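You operate a simulated robot arm through the tools that you are given. There is no shell and no other tool. Be economical: measure what you need, move in short steps, check, and stop when the job is done.

You are at the controls of a simulated two-armed robot. One attempt, no reset.

## Task
Pick up the can from the lower shelf of the steel rack with one hand, pass it to the other hand and put it on the top of the steel rack. Set down upright: can.
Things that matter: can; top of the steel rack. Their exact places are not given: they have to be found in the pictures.

It is judged by the outcome, as a careful person would: the job done as asked, and still so three seconds after it is handed in. It fails if anything else is knocked over, pushed out of place, dropped, spilled or broken.

## Robot
Two 7-joint arms with two-finger parallel grippers on one trunk, on a base that drives. Base frame: it is fixed to the floor where the robot stands at the start and does not move with it; the origin is under the middle of the robot, x ahead of it, y to its left, z up. Readings come in mm, degrees, newtons and seconds.
The left shoulder is at the start at [-109, 119, 729], the right one opposite. With the tool pointing down near the work surface each hand reaches from about 100 to 540 mm from the robot's upright axis, wherever it stands, measured 20 degrees to its own side. Places, roughly: can (7x7x10 cm) [500, 200, 500]; top of the steel rack [600, 700, 1000]. Payload 3.43 kg a hand.
The tool frame of a hand sits at the grasp point between the pads (the TCP): z along the fingers, y along the line on which they close. The tips reach 30 mm beyond it. The gripper opens to 94 mm. The fingers are 28 mm wide and 10 mm thick; the gripper's body (50 by 96 mm) begins 55 mm behind the TCP.
Orientation is that of the tool frame in the base frame, as a unit quaternion [x, y, z, w]. With the fingers straight down and closing along the base's y, the tool's x points along the base's -x, its y along +y and its z along -z.

## Interface
- The arms move only by the tool send_rows. It takes "left_steps", "right_steps" or both (then of equal length, played together; a hand with none holds still); each is one flat list of numbers, 7 for each row, row after row: the finger opening in cm, from 0 to 9.4, then the shift along the tool's x, y, z in cm, then the turn, a rotation vector about the tool's x, y, z in degrees. In form: [fingers, x, y, z, wx, wy, wz, fingers, x, y, z, wx, wy, wz, ...]. A call has 1 to 8 rows; each row shifts and turns the commanded pose from where the row before left it, along the tool's axes as they then stand. Rows are played at 5 a second. More than 50 mm and 8.6 degrees between two rows, or a gripper value outside its range, and nothing of the call is played. A pose out of reach is approached as far as the arm can. The call stops where the force on the tool passes 40 N (or 10 N more than at its start, if that is more) or the arm is blocked; 0.2 s more then pass. The fingers move at their own pace (about 153 mm/s each) and stop on an object; they squeeze with about 26 N. The grip force told is the motor's: it shows also when the fingers shut on nothing. Time passes only in rows, and 0.2 s behind the last, so rows that do not move let the fingers close. The reply holds the time, the measured pose of the TCP, the force on the tool along the base axes, the opening and the grip force, in the units named above and with some noise, with the torque about the TCP (base axes, N m) and any sound that the robot's microphone picked up.
- Cameras (640 x 400 px; columns grow to the right, rows downward): "scene" is now at [14.5, 29.9, 1402.5]; the picture's right is [0.57, -0.82, 0.00], its down [-0.72, -0.51, -0.47] and it looks along [0.39, 0.27, -0.88] (base axes); focal length 260 px, centre (320, 200). "left" rides on the left gripper at [76, -14, -103] in its tool frame; the picture's right is [0.18, 0.98, 0.00], its down [-0.75, 0.14, -0.64] and it looks along [-0.63, 0.12, 0.77] (tool axes); focal length 243 px, centre (320, 200). "right" rides on the right gripper at [76, 14, -102] in its tool frame; the picture's right is [-0.18, 0.98, 0.00], its down [-0.75, -0.14, -0.64] and it looks along [-0.63, -0.12, 0.77] (tool axes); focal length 243 px, centre (320, 200).
- get_image(camera): a new picture of that camera. It takes no simulated time.
- raise_lower(by): slides the trunk up (or, below 0, down) by that many mm; the arms and the scene camera ride with it, the base frame stays. It gives what a move gives, with no picture.
- roll_base(legs): drives the robot by 1 to 6 legs, each [ahead, left, turn to the left] in mm, mm and degrees, along the robot's own axes; the way and the turn of a leg run together, so that a leg with both is an arc; at most 1500 mm and 180 degrees a leg. The arms and the cameras ride along, it lands a little off, and it stops where it bumps. It gives what a move gives.
- turn_head(pan, tilt): turns the head with the scene camera to pan (to the left, within 143 degrees either way) and tilt (down, from -29 to 69), counted from straight ahead of the robot. It gives what a move gives.
- pixel_to_xyz(camera, pixels): there is no depth. For up to 12 entries [column, row, z] of the newest picture of that camera ("zoom" is the newest enlarged one), the place [x, y] in the base frame at which the ray of that pixel passes the height z, good to about 2 mm, but the place of the scene camera against the robot may be out by one fixed shift of up to 18 mm in any direction. It takes no simulated time.
- enlarge(camera, box): a new picture of the part [left, top, right, bottom] of that camera's present view, enlarged. It takes no simulated time.
- job_done(): hands the job in; it is judged then, once.

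Go step by step. Measure first, check grasps and placings, and put right what went wrong. The budget is 80 turns and 78 pictures, counting those below and the enlarged ones. Unless the task says otherwise, let go and move clear before handing in, and close with one line.

The tools are called after "Request:" as name(argument=value, ...) on one line, values as JSON. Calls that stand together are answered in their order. send_rows: Moves the arms, as the interface text tells. Its arguments: {"type":"object","properties":{"left_steps":{"type":"array"},"right_steps":{"type":"array"}},"required":[]} The other tools are called the same way: raise_lower (by) slides the trunk up or down; roll_base (legs) drives the base; turn_head (pan, tilt) turns the head that bears the scene camera; get_image (camera) takes a picture; pixel_to_xyz (camera, pixels) gives the place at which the rays of pixels pass given heights; enlarge (camera, box) takes an enlarged picture of a part of a camera's view; job_done () hands the job in.

At the start:

```text
clock: 0.0
left_ee_pos: [318.9, 286.9, 650.0]
left_ee_rot: [0.001, 1.0, 0.0, 0.0]
left_ft_force: [-0.3, 0.8, 0.6]
left_ft_torque: [0.02, 0.01, -0.02]
left_finger_gap: 94.0
left_grasp_force: 0.1
right_ee_pos: [296.7, -17.0, 733.0]
right_ee_rot: [0.0, 1.0, 0.0, 0.0]
right_ft_force: [0.0, 0.0, 0.2]
right_ft_torque: [0.0, -0.01, -0.01]
right_finger_gap: 94.0
right_grasp_force: 0.1
trunk travel left (down, up): [-150.0, 185.0]
robot x, y, heading: [-0.9, 2.2, -0.1]
head pan, tilt: [35.0, 61.7]
```

scene: 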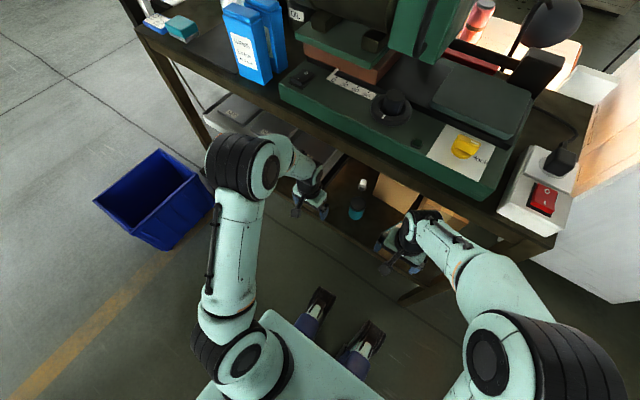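
right: 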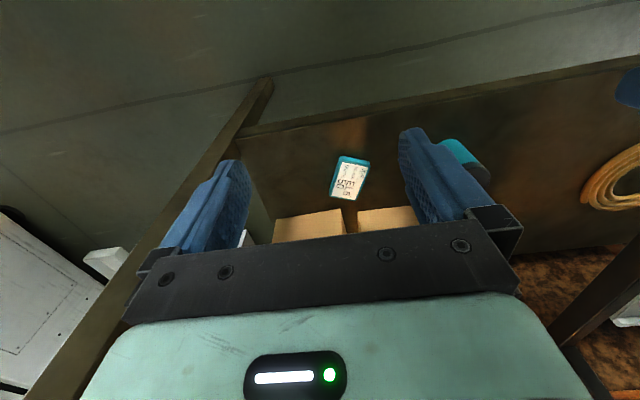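
left: 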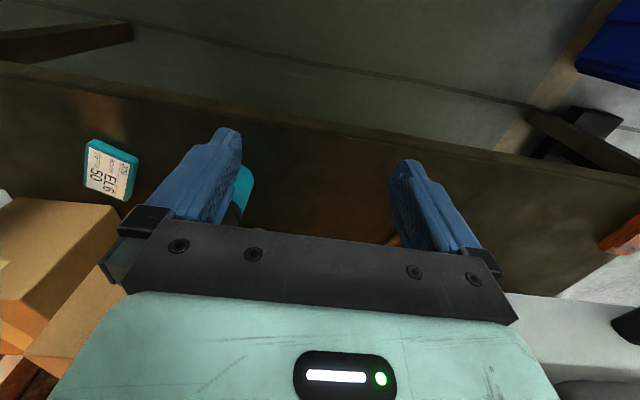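

The scene picture shows a bench with a lower shelf and a teal-capped item at about (357,205). I'll look closer and look around for the rack.

Request:
enlarge(camera="scene", box=[260, 130, 480, 270])

Request:
turn_head(pan=45, tilt=25)

Request:
get_image(camera="scene")

```text
2.86 times, centred on (370, 200) of scene
```

zoom: 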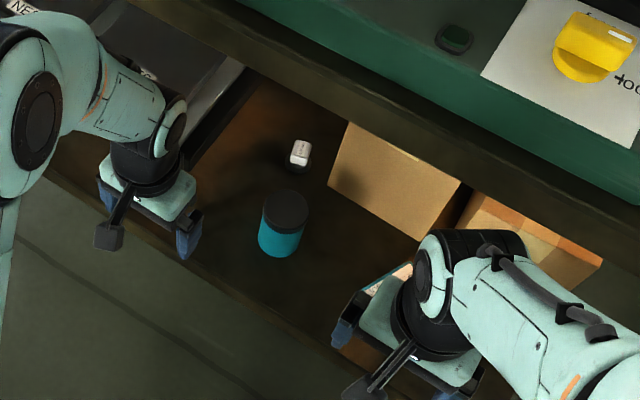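

```text
clock: 1.0
left_ee_pos: [320.3, 285.9, 650.3]
left_ee_rot: [0.001, 1.0, -0.001, 0.001]
left_ft_force: [0.2, -0.1, 0.4]
left_ft_torque: [0.02, 0.0, 0.01]
left_finger_gap: 94.4
left_grasp_force: 0.1
right_ee_pos: [297.4, -16.5, 732.9]
right_ee_rot: [0.0, 1.0, 0.0, 0.0]
right_ft_force: [0.0, 0.1, 0.2]
right_ft_torque: [0.01, 0.0, 0.02]
right_finger_gap: 94.1
right_grasp_force: 0.0
trunk travel left (down, up): [-150.0, 185.0]
robot x, y, heading: [0.8, -1.2, -0.2]
head pan, tilt: [45.0, 25.0]
```

```text
73 pictures are left
```

scene: 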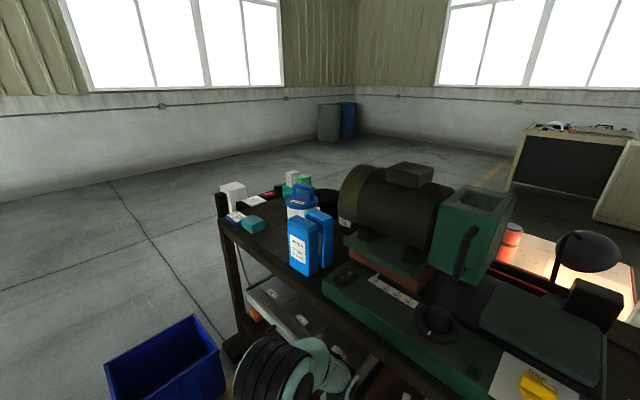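

The rack's top is the upper board: the machine stands in the middle, small items at left (230–330,185–275). I enlarge that and measure.

Request:
enlarge(camera="scene", box=[200, 160, 360, 300])

Request:
turn_head(pan=50, tilt=50)

Request:
get_image(camera="scene")

```text
2.86 times, centred on (280, 230) of scene
```

zoom: 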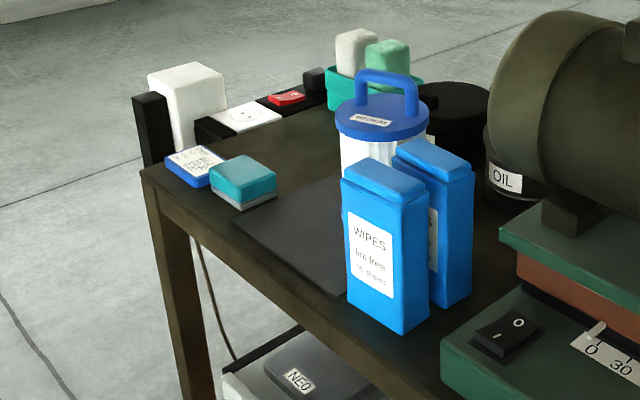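

```text
clock: 1.9
left_ee_pos: [319.5, 286.4, 649.5]
left_ee_rot: [0.0, 1.0, -0.001, 0.0]
left_ft_force: [1.1, 0.2, -0.1]
left_ft_torque: [0.01, 0.02, 0.0]
left_finger_gap: 94.1
left_grasp_force: 0.2
right_ee_pos: [296.9, -17.2, 733.4]
right_ee_rot: [0.0, 1.0, 0.001, 0.0]
right_ft_force: [-0.3, 0.4, -0.2]
right_ft_torque: [0.02, 0.0, -0.02]
right_finger_gap: 94.0
right_grasp_force: 0.1
trunk travel left (down, up): [-150.0, 185.0]
robot x, y, heading: [2.2, -0.5, 0.1]
head pan, tilt: [50.0, 50.0]
```

```text
71 pictures are left
```

scene: 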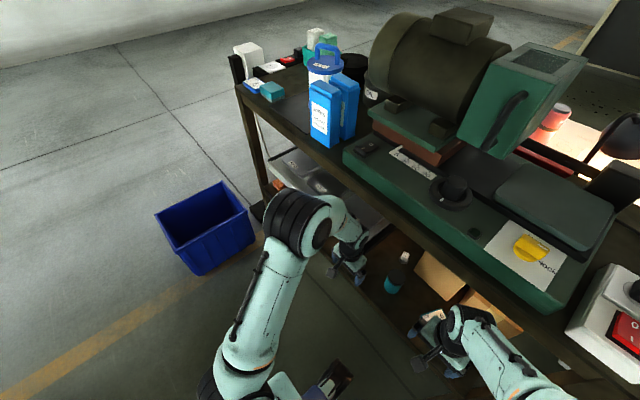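

The free spot looks like the dark mat between the teal sponge (272,92) and the blue boxes (325,110). I measure the edges at height guesses.

Request:
pixel_to_xyz(camera="scene", pixels=[[239, 89, 1000], [340, 180, 1000], [440, 245, 1000], [285, 105, 1000], [272, 98, 1000], [318, 143, 1000], [375, 245, 450], [430, 275, 450], [360, 215, 450], [391, 291, 450], [404, 257, 550], [520, 325, 1000]])

Request:
enlarge(camera="scene", box=[220, 40, 380, 160])

Request:
enlarge(camera="scene", box=[300, 200, 500, 360])

```text
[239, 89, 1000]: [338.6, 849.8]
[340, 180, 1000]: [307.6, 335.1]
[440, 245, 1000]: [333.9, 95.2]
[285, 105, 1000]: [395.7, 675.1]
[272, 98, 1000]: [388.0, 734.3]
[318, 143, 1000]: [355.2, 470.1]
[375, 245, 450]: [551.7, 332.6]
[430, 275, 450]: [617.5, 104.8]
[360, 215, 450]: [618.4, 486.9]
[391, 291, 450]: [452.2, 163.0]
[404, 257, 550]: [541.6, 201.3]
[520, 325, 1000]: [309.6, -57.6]
```

```text
3.33 times, centred on (300, 100) of scene
```

zoom: 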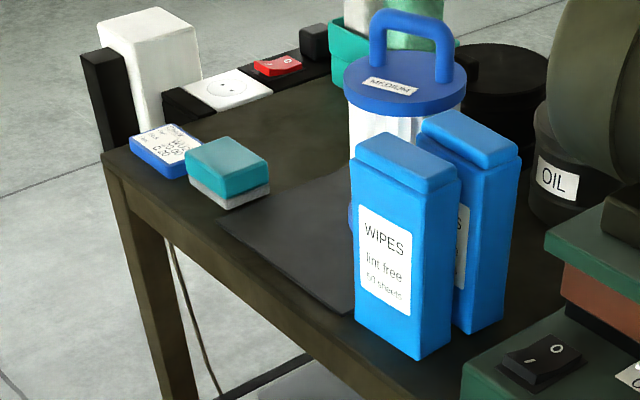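

```text
2.50 times, centred on (400, 280) of scene
```

zoom: 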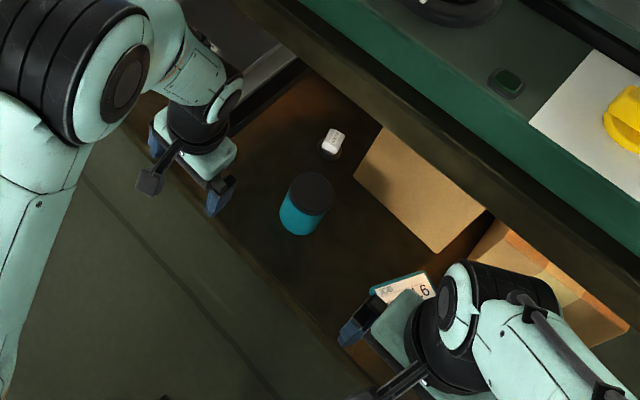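

The rack front runs along y near x≈340–430 depending on height. I'll back off 150 mm for clearance, which also gives a second view for triangulating heights.

Request:
roll_base(legs=[[-150, 0, 0]])

Request:
turn_head(pan=40, tilt=45)

Request:
get_image(camera="scene")

Request:
enlarge(camera="scene", box=[210, 60, 370, 180])

```text
clock: 3.3
left_ee_pos: [170.5, 286.6, 649.6]
left_ee_rot: [-0.001, 1.0, 0.001, 0.0]
left_ft_force: [0.3, -0.2, 0.4]
left_ft_torque: [0.01, -0.01, 0.0]
left_finger_gap: 93.8
left_grasp_force: 0.1
right_ee_pos: [148.4, -18.1, 733.4]
right_ee_rot: [0.0, 1.0, 0.0, 0.001]
right_ft_force: [-0.6, -0.1, 1.0]
right_ft_torque: [0.01, 0.0, 0.0]
right_finger_gap: 94.0
right_grasp_force: 0.1
trunk travel left (down, up): [-150.0, 185.0]
robot x, y, heading: [-151.9, 3.1, -0.2]
head pan, tilt: [50.0, 50.0]
```

```text
clock: 4.0
left_ee_pos: [170.7, 286.8, 649.7]
left_ee_rot: [0.001, 1.0, 0.001, 0.0]
left_ft_force: [-0.9, 0.4, -0.4]
left_ft_torque: [0.03, 0.0, -0.01]
left_finger_gap: 94.1
left_grasp_force: 0.1
right_ee_pos: [149.3, -17.0, 734.4]
right_ee_rot: [0.001, 1.0, 0.0, 0.0]
right_ft_force: [-0.2, -0.1, -0.3]
right_ft_torque: [-0.02, -0.02, -0.01]
right_finger_gap: 93.9
right_grasp_force: 0.1
trunk travel left (down, up): [-150.0, 185.0]
robot x, y, heading: [-146.0, 0.5, -0.2]
head pan, tilt: [40.0, 45.0]
```

```text
68 pictures are left
```

scene: 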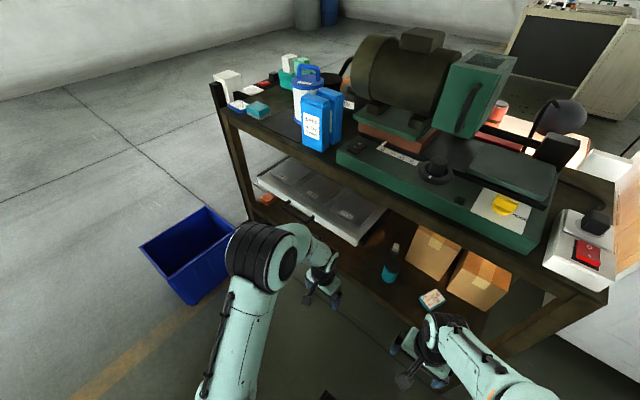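

```text
3.33 times, centred on (290, 120) of scene
```

zoom: 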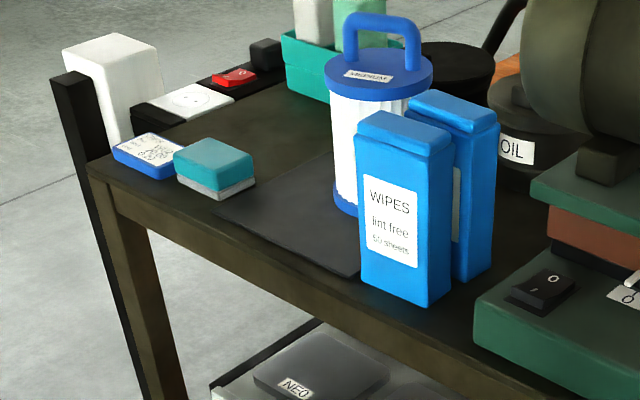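

I triangulate using the old view (camera ≈[14,54,1415]) and the present one: board corner (220.4,109.5), wipes corner (323,152), mat corner (258.5,123), can top (395,248).

Request:
pixel_to_xyz(camera="scene", pixels=[[220.4, 109.5, 900], [220.4, 109.5, 1000], [323, 152.1, 900], [323, 152.1, 1000], [258.5, 123, 900], [258.5, 123, 1000], [389, 282, 450], [389, 282, 500], [395, 248, 550], [395, 248, 500], [600, 301, 900], [600, 301, 1000]])

Request:
enlarge(camera="scene", box=[300, 210, 460, 310])

```text
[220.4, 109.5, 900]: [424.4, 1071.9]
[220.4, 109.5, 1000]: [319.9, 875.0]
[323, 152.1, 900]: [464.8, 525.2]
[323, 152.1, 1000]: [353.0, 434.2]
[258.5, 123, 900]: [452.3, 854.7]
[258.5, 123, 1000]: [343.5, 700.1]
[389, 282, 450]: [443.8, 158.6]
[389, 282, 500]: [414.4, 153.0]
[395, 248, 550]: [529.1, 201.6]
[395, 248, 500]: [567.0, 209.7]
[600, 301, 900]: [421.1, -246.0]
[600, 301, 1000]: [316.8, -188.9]
```

```text
4.00 times, centred on (380, 260) of scene
```

zoom: 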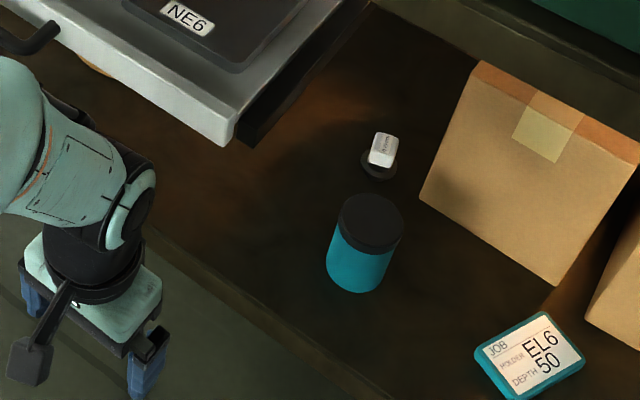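

Triangulation: rack top z≈935–950 with front edge x≈385, free mat around y 550–750; can lid top ≈[464,174,545], shelf ≈445 with front edge x≈365. Plan: right hand picks the can low from the front (tilted), left takes its upper part, left places it. First I pitch the right hand forward in the free space.

Request:
send_rows(right_steps=[9.4, -2, 0, 1.6, 0, -8.5, 0, 9.4, -1.74, 0, 1.88, 0, -8.5, 0, 9.4, -1.445, 0, 2.11, 0, -8.5, 0, 9.4, -1.117, 0, 2.31, 0, -8.5, 0, 9.4, -0.764, 0, 2.44, 0, -8.5, 0, 9.4, -0.392, 0, 2.53, 0, -8.5, 0, 9.4, -0.015, 0, 2.56, 0, -8.5, 0, 9.4, 0.364, 0, 2.535, 0, -8.5, 0])

Request:
roll_base(legs=[[0, 185, 0]])

Request:
get_image(camera="right")

Request:
get_image(camera="scene")

```text
clock: 5.8
left_ee_pos: [171.9, 286.4, 649.0]
left_ee_rot: [0.0, 1.0, 0.0, 0.0]
left_ft_force: [0.5, 0.0, 0.0]
left_ft_torque: [0.02, -0.01, 0.0]
left_finger_gap: 94.0
left_grasp_force: 0.2
right_ee_pos: [309.6, -17.4, 603.1]
right_ee_rot: [0.001, 0.828, -0.001, 0.561]
right_ft_force: [-0.2, 0.0, 0.4]
right_ft_torque: [0.0, 0.01, 0.0]
right_finger_gap: 94.0
right_grasp_force: 0.0
trunk travel left (down, up): [-150.0, 185.0]
robot x, y, heading: [-150.7, -0.7, -0.2]
head pan, tilt: [40.0, 45.0]
```

```text
clock: 8.1
left_ee_pos: [172.4, 473.4, 649.3]
left_ee_rot: [0.0, 1.0, 0.0, 0.0]
left_ft_force: [-0.2, 0.9, 0.2]
left_ft_torque: [-0.03, 0.0, -0.01]
left_finger_gap: 93.9
left_grasp_force: 0.0
right_ee_pos: [308.6, 168.6, 603.7]
right_ee_rot: [0.0, 0.829, 0.0, 0.559]
right_ft_force: [0.0, 0.8, 0.8]
right_ft_torque: [-0.02, -0.02, -0.02]
right_finger_gap: 94.1
right_grasp_force: 0.1
trunk travel left (down, up): [-150.0, 185.0]
robot x, y, heading: [-149.3, 186.5, 0.1]
head pan, tilt: [40.0, 45.0]
```

```text
65 pictures are left
```

right: 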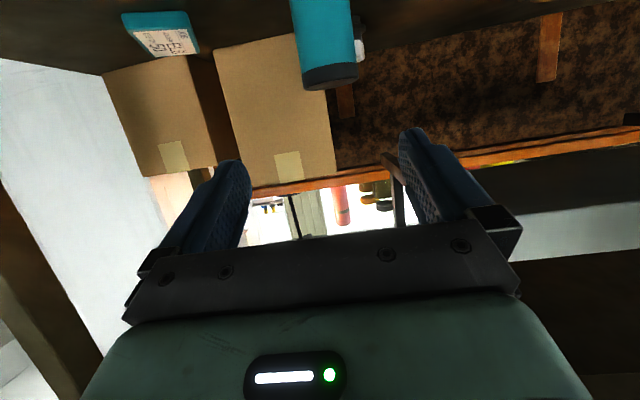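

```text
64 pictures are left
```

scene: 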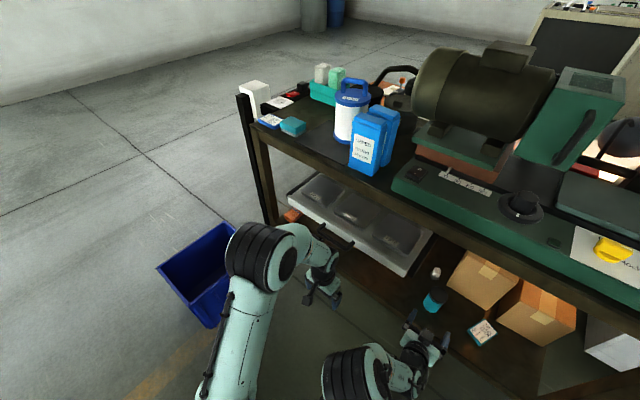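

The right camera (upside down) shows the can's lid rim at about (305–358, 65–90). I compute where that passes z=545, to check the scene estimate.

Request:
pixel_to_xyz(camera="right", pixels=[[304, 72, 530], [355, 63, 530], [331, 85, 545], [304, 72, 520], [355, 63, 520], [331, 85, 535]])

Request:
enlarge(camera="scene", box=[380, 240, 540, 360])

Request:
pixel_to_xyz(camera="scene", pixels=[[437, 296, 545], [437, 296, 535], [433, 309, 450]])

```text
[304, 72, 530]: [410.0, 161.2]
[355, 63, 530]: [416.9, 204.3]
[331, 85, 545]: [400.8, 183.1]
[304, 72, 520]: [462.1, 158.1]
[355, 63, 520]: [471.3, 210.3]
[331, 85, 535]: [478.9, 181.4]
```

```text
3.33 times, centred on (460, 300) of scene
```

zoom: 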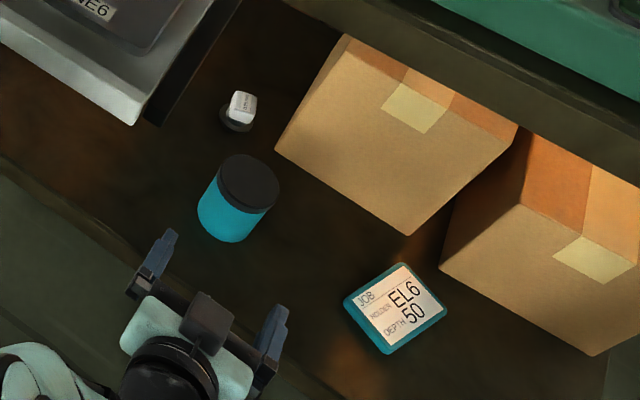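

```text
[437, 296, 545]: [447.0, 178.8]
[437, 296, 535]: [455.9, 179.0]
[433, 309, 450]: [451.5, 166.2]
```

The can is about y=183, x≈455, top≈542, so the right hand needs +14 mm in y. I lower it to a pre-grasp in front of the can.

Request:
send_rows(right_steps=[9.4, 3.2, 0.5, 2.75, 0, 0, 0, 9.4, 3.2, 0.5, 2.75, 0, 0, 0, 9.4, 3.09, 0.4, 2.76, 0, 0, 0])

Request:
get_image(camera="right")

Request:
enlarge(camera="scene", box=[380, 240, 540, 360])

```text
clock: 8.9
left_ee_pos: [171.6, 472.4, 649.5]
left_ee_rot: [0.0, 1.0, 0.0, 0.0]
left_ft_force: [0.3, -0.3, 0.6]
left_ft_torque: [0.0, 0.01, -0.01]
left_finger_gap: 93.9
left_grasp_force: 0.0
right_ee_pos: [351.3, 183.1, 484.6]
right_ee_rot: [0.001, 0.829, -0.001, 0.559]
right_ft_force: [-0.4, -0.1, 0.0]
right_ft_torque: [-0.03, -0.02, -0.03]
right_finger_gap: 93.9
right_grasp_force: 0.1
trunk travel left (down, up): [-150.0, 185.0]
robot x, y, heading: [-147.7, 191.1, 0.2]
head pan, tilt: [40.0, 45.0]
```

```text
62 pictures are left
```

right: 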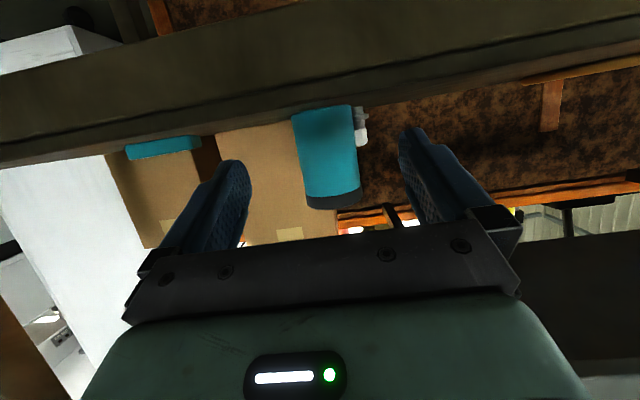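

```text
3.33 times, centred on (460, 300) of scene
```

zoom: 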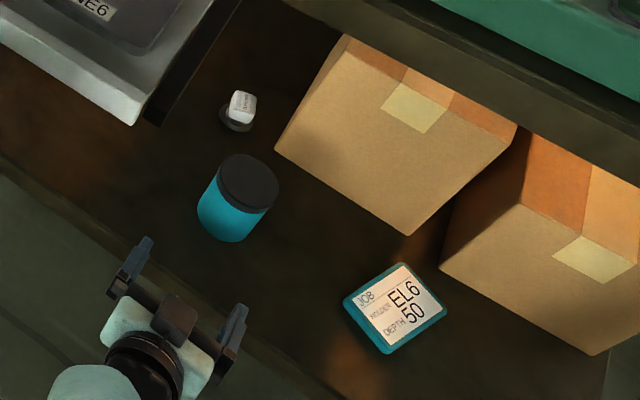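

Now the can body is clear in the hand camera, base line about row 112, sides at columns 297 and 357. I query heights for the edge and the can.

Request:
pixel_to_xyz(camera="right", pixels=[[235, 127, 455], [235, 127, 450], [235, 127, 445], [235, 127, 440], [297, 150, 480], [357, 143, 480], [297, 150, 470], [357, 143, 470], [335, 208, 530], [335, 208, 540], [335, 208, 550], [335, 208, 520]])

Request:
enlarge(camera="right", box=[240, 80, 420, 240])

```text
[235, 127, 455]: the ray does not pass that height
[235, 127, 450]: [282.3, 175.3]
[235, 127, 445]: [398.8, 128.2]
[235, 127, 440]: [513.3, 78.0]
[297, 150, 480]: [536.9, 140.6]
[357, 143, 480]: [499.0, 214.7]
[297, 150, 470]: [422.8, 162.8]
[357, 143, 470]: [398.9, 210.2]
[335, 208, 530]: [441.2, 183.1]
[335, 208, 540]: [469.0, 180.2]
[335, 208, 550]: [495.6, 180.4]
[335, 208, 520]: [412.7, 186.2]
```

```text
2.50 times, centred on (330, 160) of right
```

zoom: 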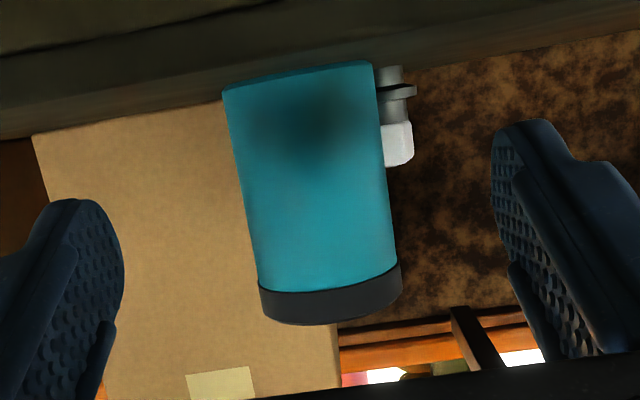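

Combining the two hand-camera views: near rim ≈ x 461, z 537, so the can's axis is ≈[492,182], diameter ≈65, shelf 446. I advance 90 mm with the fingers open and look again.

Request:
send_rows(right_steps=[9.4, -0.97, -0.05, 2.84, 0, 0, 0, 9.4, -0.97, -0.05, 2.84, 0, 0, 0, 9.4, -0.97, 0, 2.85, 0, 0, 0])

Request:
get_image(camera="right")

Request:
enlarge(camera="scene", box=[380, 240, 540, 360])

```text
clock: 9.7
left_ee_pos: [171.8, 472.1, 649.8]
left_ee_rot: [0.001, 1.0, -0.001, 0.0]
left_ft_force: [-0.6, -0.6, -0.2]
left_ft_torque: [0.03, -0.01, -0.01]
left_finger_gap: 93.9
left_grasp_force: 0.1
right_ee_pos: [440.5, 182.3, 479.5]
right_ee_rot: [0.001, 0.829, -0.001, 0.559]
right_ft_force: [0.6, -0.2, 0.3]
right_ft_torque: [0.02, 0.02, -0.01]
right_finger_gap: 93.8
right_grasp_force: 0.0
trunk travel left (down, up): [-150.0, 185.0]
robot x, y, heading: [-144.4, 187.1, 0.1]
head pan, tilt: [40.0, 45.0]
```

```text
59 pictures are left
```

right: 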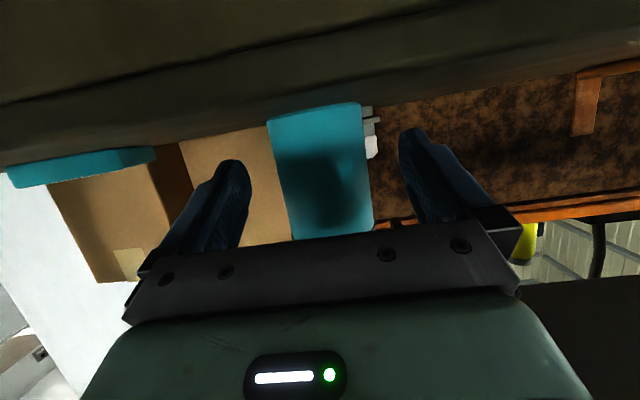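

```text
3.33 times, centred on (460, 300) of scene
```

zoom: 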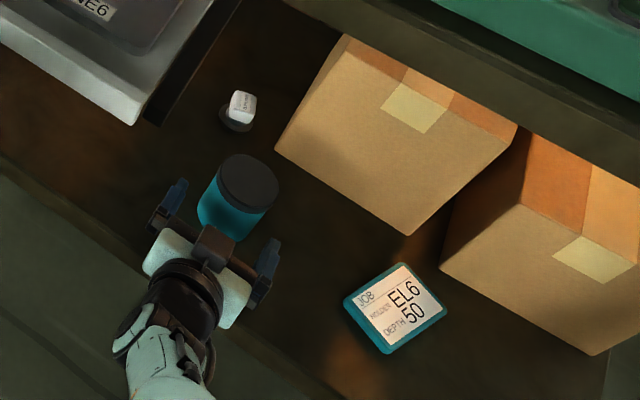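

The can's width grew from 60 to 92 px over 89 mm, putting the axis at x≈476 with diameter ≈61; the tips straddle it. I advance 27 mm more and close.

Request:
send_rows(right_steps=[9.4, -0.5, 0, 1.25, 0, 0, 0, 9.4, -0.5, 0, 1.25, 0, 0, 0, 8, 0, 0, 0, 0, 0, 0, 5, 0, 0, 0, 0, 0, 0, 5, 0, 0, 0, 0, 0, 0])

Request:
enlarge(camera="scene", box=[380, 240, 540, 360])

Request:
get_image(camera="right")

```text
clock: 10.9
left_ee_pos: [171.8, 472.8, 649.6]
left_ee_rot: [0.0, 1.0, -0.001, 0.0]
left_ft_force: [-0.7, 0.0, 0.1]
left_ft_torque: [0.04, -0.01, -0.01]
left_finger_gap: 94.0
left_grasp_force: 0.1
right_ee_pos: [467.9, 182.1, 481.4]
right_ee_rot: [0.0, 0.829, 0.0, 0.559]
right_ft_force: [0.3, -0.6, -1.0]
right_ft_torque: [0.0, 0.01, 0.05]
right_finger_gap: 61.5
right_grasp_force: 25.7
trunk travel left (down, up): [-150.0, 185.0]
robot x, y, heading: [-149.3, 187.5, -0.1]
head pan, tilt: [40.0, 45.0]
```

```text
3.33 times, centred on (460, 300) of scene
```

zoom: 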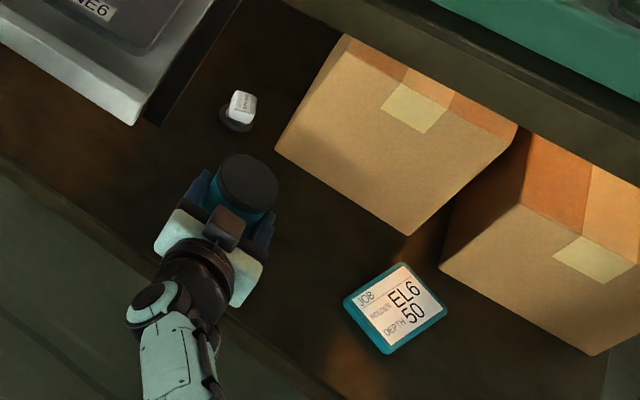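

```text
56 pictures are left
```

right: 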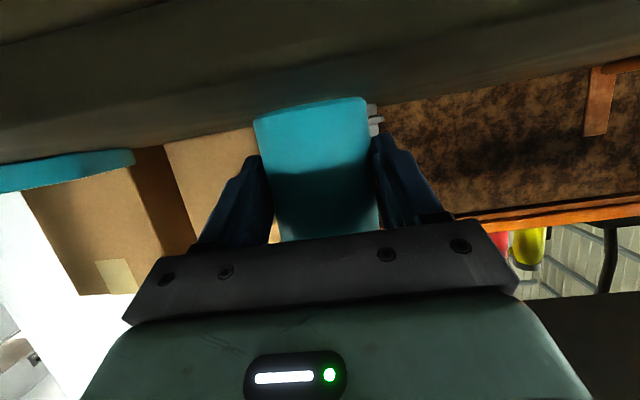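

Gripped at 61.5 mm with 25.7 N. I lift 40 mm and drive back out, then look.

Request:
send_rows(right_steps=[5, -0.93, 0, -0.375, 0, 0, 0, 5, -1.4, 0, -0.56, 0, 0, 0, 5, -1.4, 0, -0.56, 0, 0, 0, 5, 0, 0, 0, 0, 0, 0])

Request:
roll_base(legs=[[-250, 0, 0]])

Request:
turn_head(pan=10, tilt=50)

Request:
get_image(camera="scene")

Request:
get_image(camera="right")

```text
clock: 11.9
left_ee_pos: [171.8, 473.1, 650.5]
left_ee_rot: [0.0, 1.0, 0.0, 0.0]
left_ft_force: [0.1, -0.1, -0.7]
left_ft_torque: [-0.02, 0.03, -0.01]
left_finger_gap: 94.0
left_grasp_force: 0.1
right_ee_pos: [466.7, 182.2, 522.1]
right_ee_rot: [0.001, 0.829, 0.0, 0.559]
right_ft_force: [-0.2, 0.3, -2.0]
right_ft_torque: [-0.01, 0.04, -0.04]
right_finger_gap: 61.8
right_grasp_force: 25.7
trunk travel left (down, up): [-150.0, 185.0]
robot x, y, heading: [-145.8, 183.3, -0.0]
head pan, tilt: [40.0, 45.0]
```

```text
clock: 13.7
left_ee_pos: [-78.7, 473.0, 650.1]
left_ee_rot: [0.001, 1.0, 0.0, 0.001]
left_ft_force: [-0.1, 0.1, -0.6]
left_ft_torque: [0.0, -0.02, 0.02]
left_finger_gap: 94.0
left_grasp_force: 0.2
right_ee_pos: [216.9, 181.7, 520.8]
right_ee_rot: [0.002, 0.829, -0.001, 0.56]
right_ft_force: [-0.2, 0.1, -0.9]
right_ft_torque: [-0.03, 0.01, 0.0]
right_finger_gap: 61.7
right_grasp_force: 25.8
trunk travel left (down, up): [-150.0, 185.0]
robot x, y, heading: [-399.7, 185.3, -0.4]
head pan, tilt: [40.0, 45.0]
```

```text
clock: 14.7
left_ee_pos: [-78.3, 471.9, 649.1]
left_ee_rot: [0.001, 1.0, 0.0, 0.0]
left_ft_force: [-0.6, 0.0, 0.6]
left_ft_torque: [0.0, -0.03, 0.02]
left_finger_gap: 94.1
left_grasp_force: 0.0
right_ee_pos: [217.0, 182.1, 520.5]
right_ee_rot: [0.002, 0.829, -0.001, 0.56]
right_ft_force: [0.5, 0.2, -2.3]
right_ft_torque: [0.03, 0.01, -0.05]
right_finger_gap: 61.4
right_grasp_force: 26.0
trunk travel left (down, up): [-150.0, 185.0]
robot x, y, heading: [-402.3, 185.1, -0.1]
head pan, tilt: [10.0, 50.0]
```

```text
55 pictures are left
```

scene: 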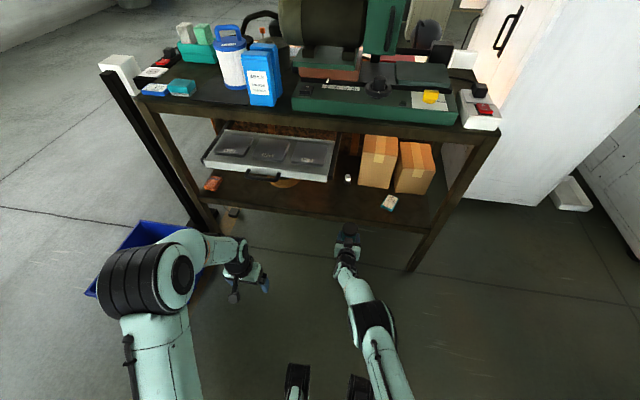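

```text
54 pictures are left
```

right: 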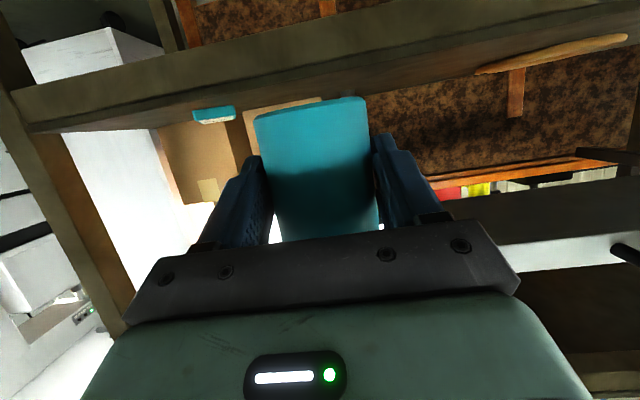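

The can is lifted cleanly. Now I bring it nearer and yaw the right hand +42.5°, while the left hand pitches forward to 59.5°.

Request:
send_rows(right_steps=[5, -0.879, 0, -3.16, -7.88, 0, -3.19, 5, -0.89, 0.384, -3.133, -7.88, 0, -3.19, 5, -0.922, 0.76, -3.055, -7.88, 0, -3.19, 5, -0.974, 1.119, -2.926, -7.88, 0, -3.19, 5, -1.046, 1.454, -2.748, -7.88, 0, -3.19, 5, 0, 0, 0, 0, 0, 0, 5, 0, 0, 0, 0, 0, 0], left_steps=[9.4, -1, -1, -1, 0, -8.5, 0, 9.4, -1.137, -1, -0.841, 0, -8.5, 0, 9.4, -1.248, -1, -0.664, 0, -8.5, 0, 9.4, -1.333, -1, -0.4725, 0, -8.5, 0, 9.4, -1.388, -1, -0.27, 0, -8.5, 0, 9.4, -1.413, -1, -0.061, 0, -8.5, 0, 9.4, -1.406, -1, 0.148, 0, -8.5, 0])

Request:
get_image(camera="scene")

```text
clock: 16.2
left_ee_pos: [-8.2, 402.1, 719.6]
left_ee_rot: [-0.001, 0.868, 0.001, 0.497]
left_ft_force: [0.8, 0.4, -0.6]
left_ft_torque: [-0.02, -0.01, -0.03]
left_finger_gap: 94.0
left_grasp_force: 0.0
right_ee_pos: [86.3, 182.4, 620.2]
right_ee_rot: [-0.301, 0.773, 0.203, 0.521]
right_ft_force: [0.6, 0.4, -1.4]
right_ft_torque: [0.01, 0.01, 0.0]
right_finger_gap: 61.2
right_grasp_force: 26.0
trunk travel left (down, up): [-150.0, 185.0]
robot x, y, heading: [-400.5, 187.9, -0.1]
head pan, tilt: [10.0, 50.0]
```

```text
53 pictures are left
```

scene: 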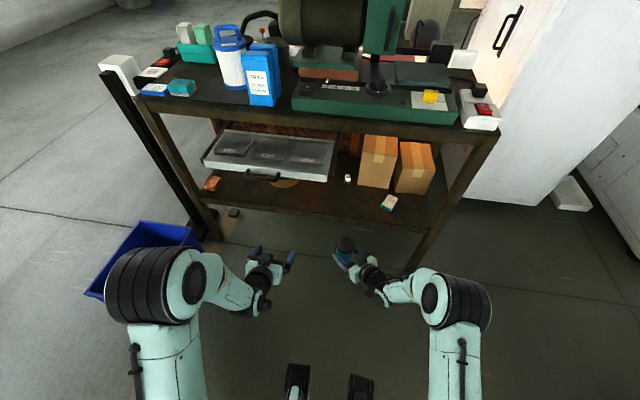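

Both wrists did as planned; the can axis is ≈[93,189]. I yaw the left hand −42.5° to a pre-grasp 130 mm behind the can.

Request:
send_rows(left_steps=[8.6, -0.216, -2.74, 0.307, 7.33, 0, 4.31, 8.6, -0.419, -2.655, 0.653, 7.33, 0, 4.31, 8.6, -0.614, -2.51, 0.983, 7.33, 0, 4.31, 8.6, -0.796, -2.313, 1.293, 7.33, 0, 4.31, 8.6, -0.961, -2.062, 1.572, 7.33, 0, 4.31])

Request:
turn_head(pan=0, tilt=55)

Request:
enlarge(camera="scene", box=[200, 140, 440, 300])

Request:
get_image(camera="left")

Request:
get_image(camera="right")

```text
clock: 17.4
left_ee_pos: [10.7, 264.7, 720.3]
left_ee_rot: [0.316, 0.809, -0.181, 0.462]
left_ft_force: [0.3, -0.2, 0.7]
left_ft_torque: [-0.02, -0.03, 0.02]
left_finger_gap: 85.8
left_grasp_force: 0.0
right_ee_pos: [87.1, 181.6, 619.6]
right_ee_rot: [-0.3, 0.773, 0.203, 0.521]
right_ft_force: [0.4, 0.5, -2.2]
right_ft_torque: [0.0, -0.02, -0.01]
right_finger_gap: 60.6
right_grasp_force: 25.8
trunk travel left (down, up): [-150.0, 185.0]
robot x, y, heading: [-394.3, 186.0, 0.1]
head pan, tilt: [10.0, 50.0]
```

```text
clock: 18.2
left_ee_pos: [10.4, 265.5, 721.1]
left_ee_rot: [0.316, 0.809, -0.181, 0.462]
left_ft_force: [0.1, -0.2, -1.1]
left_ft_torque: [0.0, 0.01, 0.0]
left_finger_gap: 85.8
left_grasp_force: 0.0
right_ee_pos: [86.3, 182.0, 620.3]
right_ee_rot: [-0.299, 0.773, 0.202, 0.522]
right_ft_force: [0.2, -0.2, -2.4]
right_ft_torque: [-0.02, 0.01, 0.02]
right_finger_gap: 60.5
right_grasp_force: 26.0
trunk travel left (down, up): [-150.0, 185.0]
robot x, y, heading: [-398.2, 187.7, 0.1]
head pan, tilt: [0.0, 55.0]
```

```text
2.50 times, centred on (320, 220) of scene
```

zoom: 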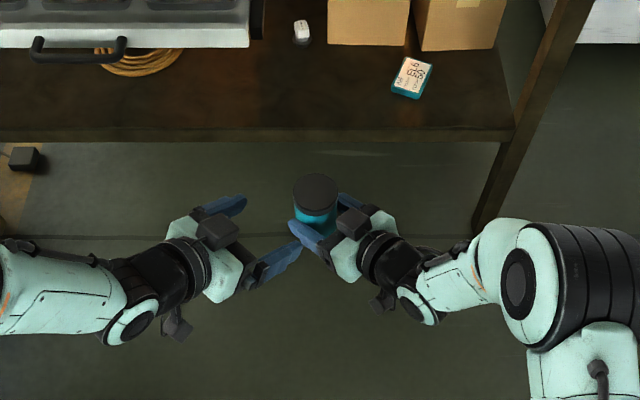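

```text
51 pictures are left
```

left: 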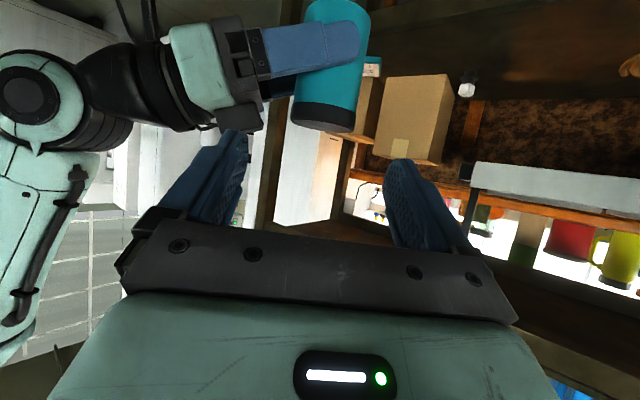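

```text
50 pictures are left
```

right: 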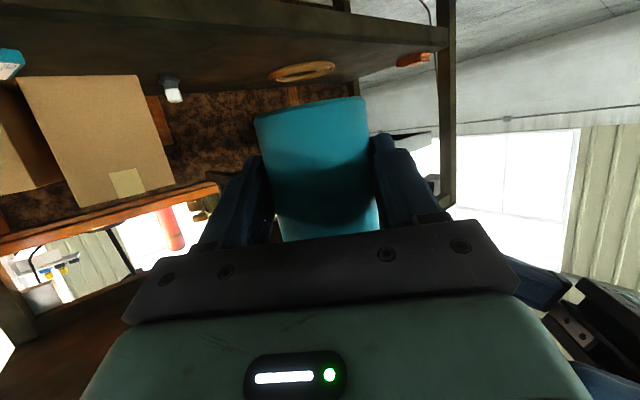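

The left camera (upside down) shows the right finger around rows 30–70 and the free upper part of the can below it to row 125; the geometry matches my model. I advance 45 mm along the left tool axis and recheck the centring.

Request:
send_rows(left_steps=[8.6, 0, 0, 2.25, 0, 0, 0, 8.6, 0, 0, 2.25, 0, 0, 0])

Request:
get_image(camera="left")

Request:
enlarge(camera="scene", box=[260, 180, 380, 270])

```text
clock: 18.8
left_ee_pos: [39.8, 239.6, 698.4]
left_ee_rot: [0.315, 0.809, -0.18, 0.462]
left_ft_force: [0.2, 0.7, -0.5]
left_ft_torque: [-0.01, -0.02, 0.0]
left_finger_gap: 86.2
left_grasp_force: 0.1
right_ee_pos: [86.2, 182.0, 621.0]
right_ee_rot: [-0.3, 0.773, 0.202, 0.521]
right_ft_force: [0.0, -0.7, -2.2]
right_ft_torque: [-0.05, 0.0, 0.0]
right_finger_gap: 60.4
right_grasp_force: 25.7
trunk travel left (down, up): [-150.0, 185.0]
robot x, y, heading: [-395.6, 186.3, -0.4]
head pan, tilt: [0.0, 55.0]
```

```text
49 pictures are left
```

left: 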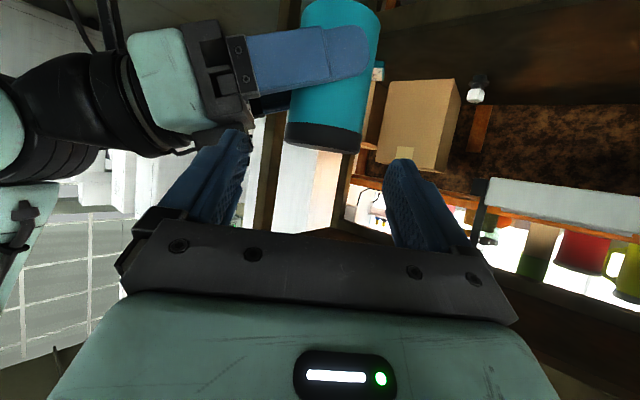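

```text
4.44 times, centred on (320, 225) of scene
```

zoom: 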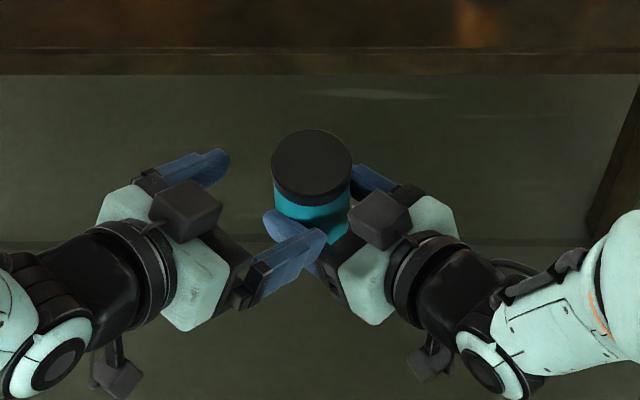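

I check the can's centring numerically from lid edges (286,138) and (362,148).

Request:
pixel_to_xyz(camera="left", pixels=[[286, 138, 665], [362, 148, 665], [325, 155, 670], [325, 155, 680], [286, 138, 660], [362, 148, 660], [296, 80, 625], [375, 50, 625]])

```text
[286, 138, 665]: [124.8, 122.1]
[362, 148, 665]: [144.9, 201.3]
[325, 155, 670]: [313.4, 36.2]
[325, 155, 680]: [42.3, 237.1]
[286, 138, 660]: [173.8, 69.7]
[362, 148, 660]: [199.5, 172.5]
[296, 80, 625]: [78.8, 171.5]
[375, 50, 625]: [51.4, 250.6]
```

The can is 7 mm off toward the left tool's +y and its top is ≈680, width 63 as expected. I correct 7 mm and advance 80 mm, stopping before closing.

Request:
send_rows(left_steps=[8.6, 0, 0.7, 0, 0, 0, 0, 8.6, 0, 0, 2, 0, 0, 0, 8.6, 0, 0, 2, 0, 0, 0, 8.6, 0, 0, 2, 0, 0, 0, 8.6, 0, 0, 1.97, 0, 0, 0])

Request:
get_image(camera="left")

Request:
enlarge(camera="scene", box=[260, 180, 380, 270])

```text
clock: 20.0
left_ee_pos: [95.7, 198.9, 658.5]
left_ee_rot: [0.314, 0.809, -0.18, 0.463]
left_ft_force: [0.4, 4.8, 1.1]
left_ft_torque: [-0.1, 0.09, -0.28]
left_finger_gap: 83.5
left_grasp_force: 0.1
right_ee_pos: [86.1, 181.1, 619.6]
right_ee_rot: [-0.3, 0.773, 0.202, 0.522]
right_ft_force: [-1.0, -5.6, -2.9]
right_ft_torque: [0.24, -0.07, 0.24]
right_finger_gap: 60.3
right_grasp_force: 25.9
trunk travel left (down, up): [-150.0, 185.0]
robot x, y, heading: [-394.9, 186.4, -0.0]
head pan, tilt: [0.0, 55.0]
```

```text
47 pictures are left
```

left: 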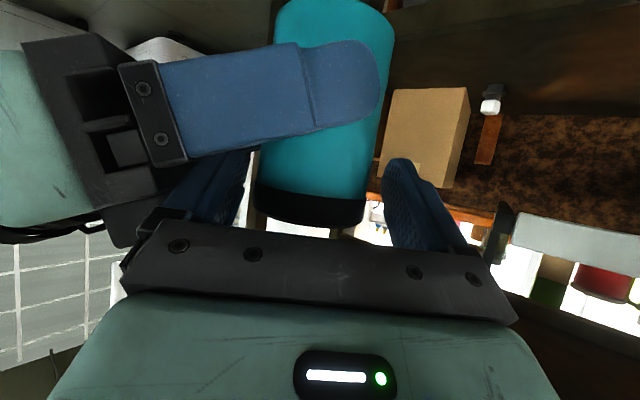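

```text
4.44 times, centred on (320, 225) of scene
```

zoom: 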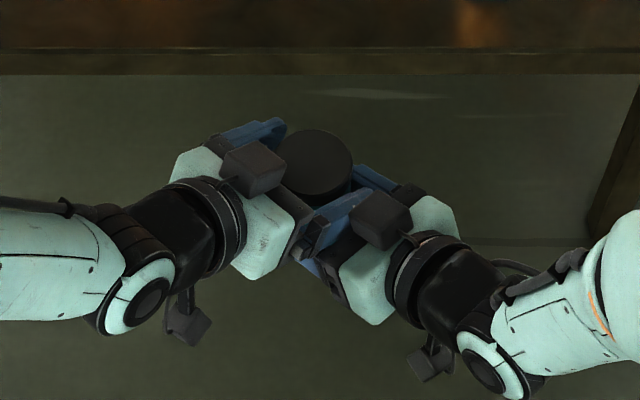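

There's a light 5 N touch between the left's near finger and the right gripper, while the can lies between the left pads. Closing will relieve it; I close the left.

Request:
send_rows(left_steps=[7.2, 0, 0, 0, 0, 0, 0, 5, 0, 0, 0, 0, 0, 0, 5, 0, 0, 0, 0, 0, 0, 5, 0, 0, 0, 0, 0, 0])

Request:
get_image(camera="left")

Request:
enlarge(camera="scene", box=[260, 180, 380, 270])

```text
clock: 21.0
left_ee_pos: [94.5, 198.6, 658.8]
left_ee_rot: [0.316, 0.809, -0.181, 0.462]
left_ft_force: [-0.1, -6.3, 0.7]
left_ft_torque: [-0.05, 0.08, -0.09]
left_finger_gap: 63.2
left_grasp_force: 26.2
right_ee_pos: [86.3, 183.1, 620.0]
right_ee_rot: [-0.3, 0.772, 0.203, 0.522]
right_ft_force: [0.4, 6.0, -0.1]
right_ft_torque: [-0.14, -0.04, 0.11]
right_finger_gap: 59.6
right_grasp_force: 25.9
trunk travel left (down, up): [-150.0, 185.0]
robot x, y, heading: [-397.2, 184.5, -0.1]
head pan, tilt: [0.0, 55.0]
```

```text
45 pictures are left
```

left: 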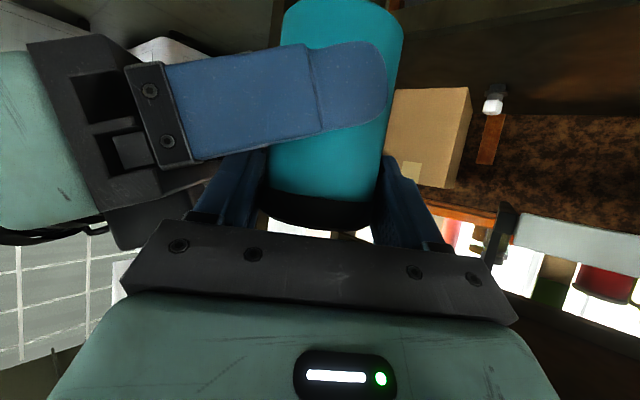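

```text
4.44 times, centred on (320, 225) of scene
```

zoom: 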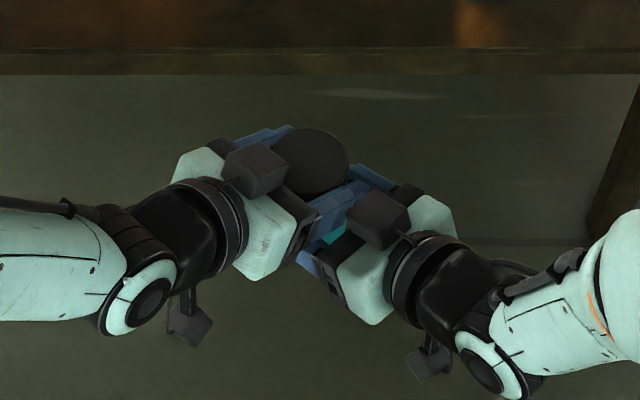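

Both hold it: left 63.2 mm at 26 N. I open the right and slide it back along its own axis.

Request:
send_rows(right_steps=[7.6, 0, 0, 0, 0, 0, 0, 7.6, 0, 0, 0, 0, 0, 0, 7.6, 0.2, 0, -1.5, 0, 0, 0, 7.6, 0.2, 0, -2.5, 0, 0, 0, 7.6, 0.2, 0, -3, 0, 0, 0, 7.6, 0, 0, -3, 0, 0, 0, 7.6, 0, 0, -3, 0, 0, 0])

Request:
get_image(camera="left")

Request:
get_image(camera="right")

```text
clock: 22.6
left_ee_pos: [93.9, 198.4, 660.2]
left_ee_rot: [0.316, 0.809, -0.18, 0.462]
left_ft_force: [0.1, 0.7, 0.2]
left_ft_torque: [0.04, -0.02, -0.01]
left_finger_gap: 63.2
left_grasp_force: 26.1
right_ee_pos: [-3.7, 98.7, 663.9]
right_ee_rot: [-0.3, 0.772, 0.202, 0.522]
right_ft_force: [0.8, 0.8, 0.4]
right_ft_torque: [0.01, -0.02, -0.01]
right_finger_gap: 76.0
right_grasp_force: 0.1
trunk travel left (down, up): [-150.0, 185.0]
robot x, y, heading: [-399.0, 185.0, -0.1]
head pan, tilt: [0.0, 55.0]
```

```text
43 pictures are left
```

left: 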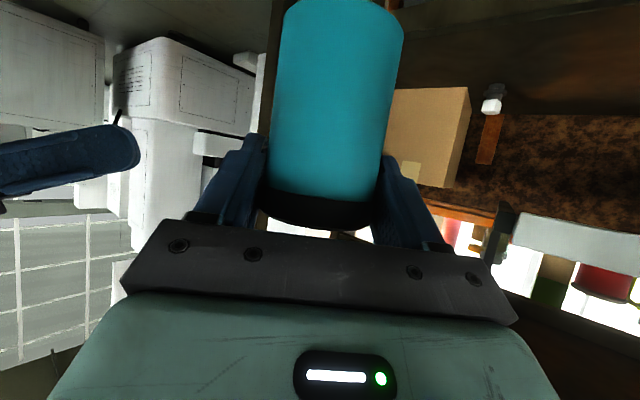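

```text
42 pictures are left
```

right: 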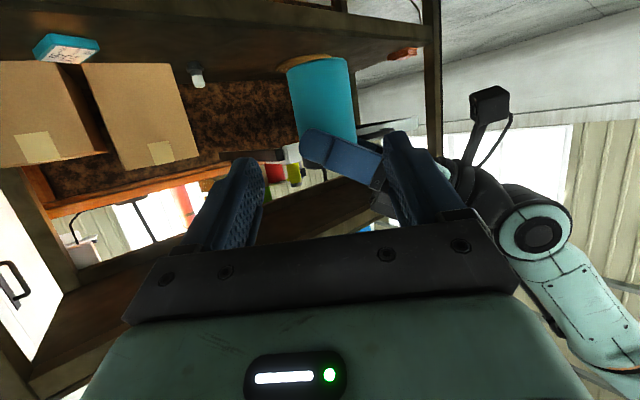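

Handover succeeded; the left holds the can alone with 26 N and no contact forces. I yaw the left back to face straight ahead, pull the right back, raise the trunk and look at the rack top.

Request:
send_rows(left_steps=[5, 0.858, 1.843, -1.456, -7.33, 0, -4.31, 5, 0.709, 2.073, -1.205, -7.33, 0, -4.31, 5, 0.546, 2.256, -0.927, -7.33, 0, -4.31, 5, 0.371, 2.391, -0.63, -7.33, 0, -4.31, 5, 0.188, 2.473, -0.319, -7.33, 0, -4.31], right_steps=[7.6, 0.553, 1.351, -1.366, 0, 0, 0, 7.6, 0.553, 1.351, -1.366, 0, 0, 0, 7.6, 0.553, 1.351, -1.366, 0, 0, 0, 7.6, 0.553, 1.351, -1.366, 0, 0, 0, 7.6, 0.553, 1.351, -1.366, 0, 0, 0])

Request:
raise_lower(by=184)

Request:
turn_head(pan=30, tilt=40)

Request:
get_image(camera="scene")

Request:
get_image(camera="left")

```text
clock: 23.8
left_ee_pos: [95.3, 323.8, 658.8]
left_ee_rot: [0.001, 0.868, -0.001, 0.496]
left_ft_force: [-0.4, 0.2, 0.6]
left_ft_torque: [-0.03, 0.03, 0.0]
left_finger_gap: 63.1
left_grasp_force: 26.2
right_ee_pos: [-102.8, 100.5, 663.7]
right_ee_rot: [-0.3, 0.772, 0.203, 0.522]
right_ft_force: [-0.1, 0.1, -0.5]
right_ft_torque: [0.0, -0.01, 0.04]
right_finger_gap: 76.0
right_grasp_force: 0.2
trunk travel left (down, up): [-150.0, 185.0]
robot x, y, heading: [-395.3, 185.2, -0.1]
head pan, tilt: [0.0, 55.0]
```

```text
clock: 25.8
left_ee_pos: [92.3, 323.1, 841.5]
left_ee_rot: [0.0, 0.869, 0.0, 0.495]
left_ft_force: [-1.7, -0.3, -2.2]
left_ft_torque: [0.04, 0.03, -0.01]
left_finger_gap: 63.2
left_grasp_force: 25.9
right_ee_pos: [-63.8, 99.4, 869.6]
right_ee_rot: [-0.305, 0.757, 0.194, 0.544]
right_ft_force: [-0.2, 0.0, -0.3]
right_ft_torque: [0.02, -0.01, 0.01]
right_finger_gap: 76.1
right_grasp_force: 0.0
trunk travel left (down, up): [-334.0, 1.0]
robot x, y, heading: [-397.1, 186.3, -0.3]
head pan, tilt: [0.0, 55.0]
```

```text
clock: 26.8
left_ee_pos: [93.6, 324.1, 842.6]
left_ee_rot: [0.0, 0.868, 0.0, 0.496]
left_ft_force: [0.4, -0.7, -1.8]
left_ft_torque: [0.04, 0.01, 0.02]
left_finger_gap: 63.0
left_grasp_force: 26.0
right_ee_pos: [-62.4, 99.2, 869.8]
right_ee_rot: [-0.306, 0.758, 0.193, 0.543]
right_ft_force: [-0.1, -0.2, 0.2]
right_ft_torque: [0.01, 0.02, -0.02]
right_finger_gap: 76.0
right_grasp_force: 0.0
trunk travel left (down, up): [-334.0, 1.0]
robot x, y, heading: [-401.2, 184.3, -0.3]
head pan, tilt: [30.0, 40.0]
```

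```text
41 pictures are left
```

scene: 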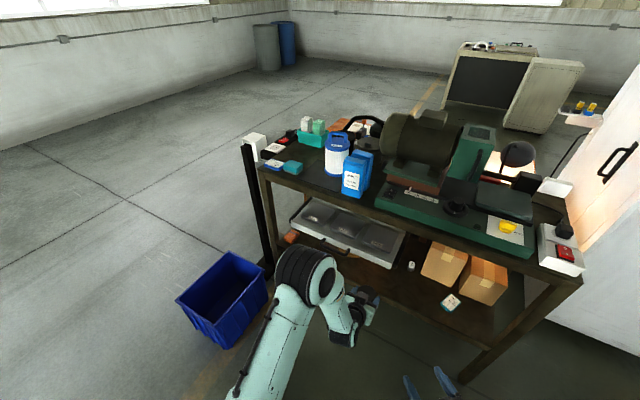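

```text
40 pictures are left
```

left: 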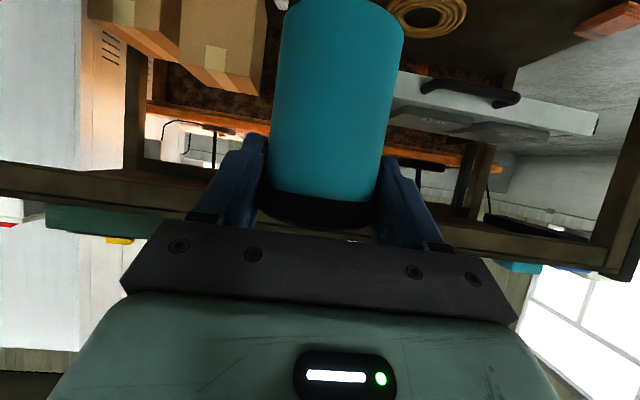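

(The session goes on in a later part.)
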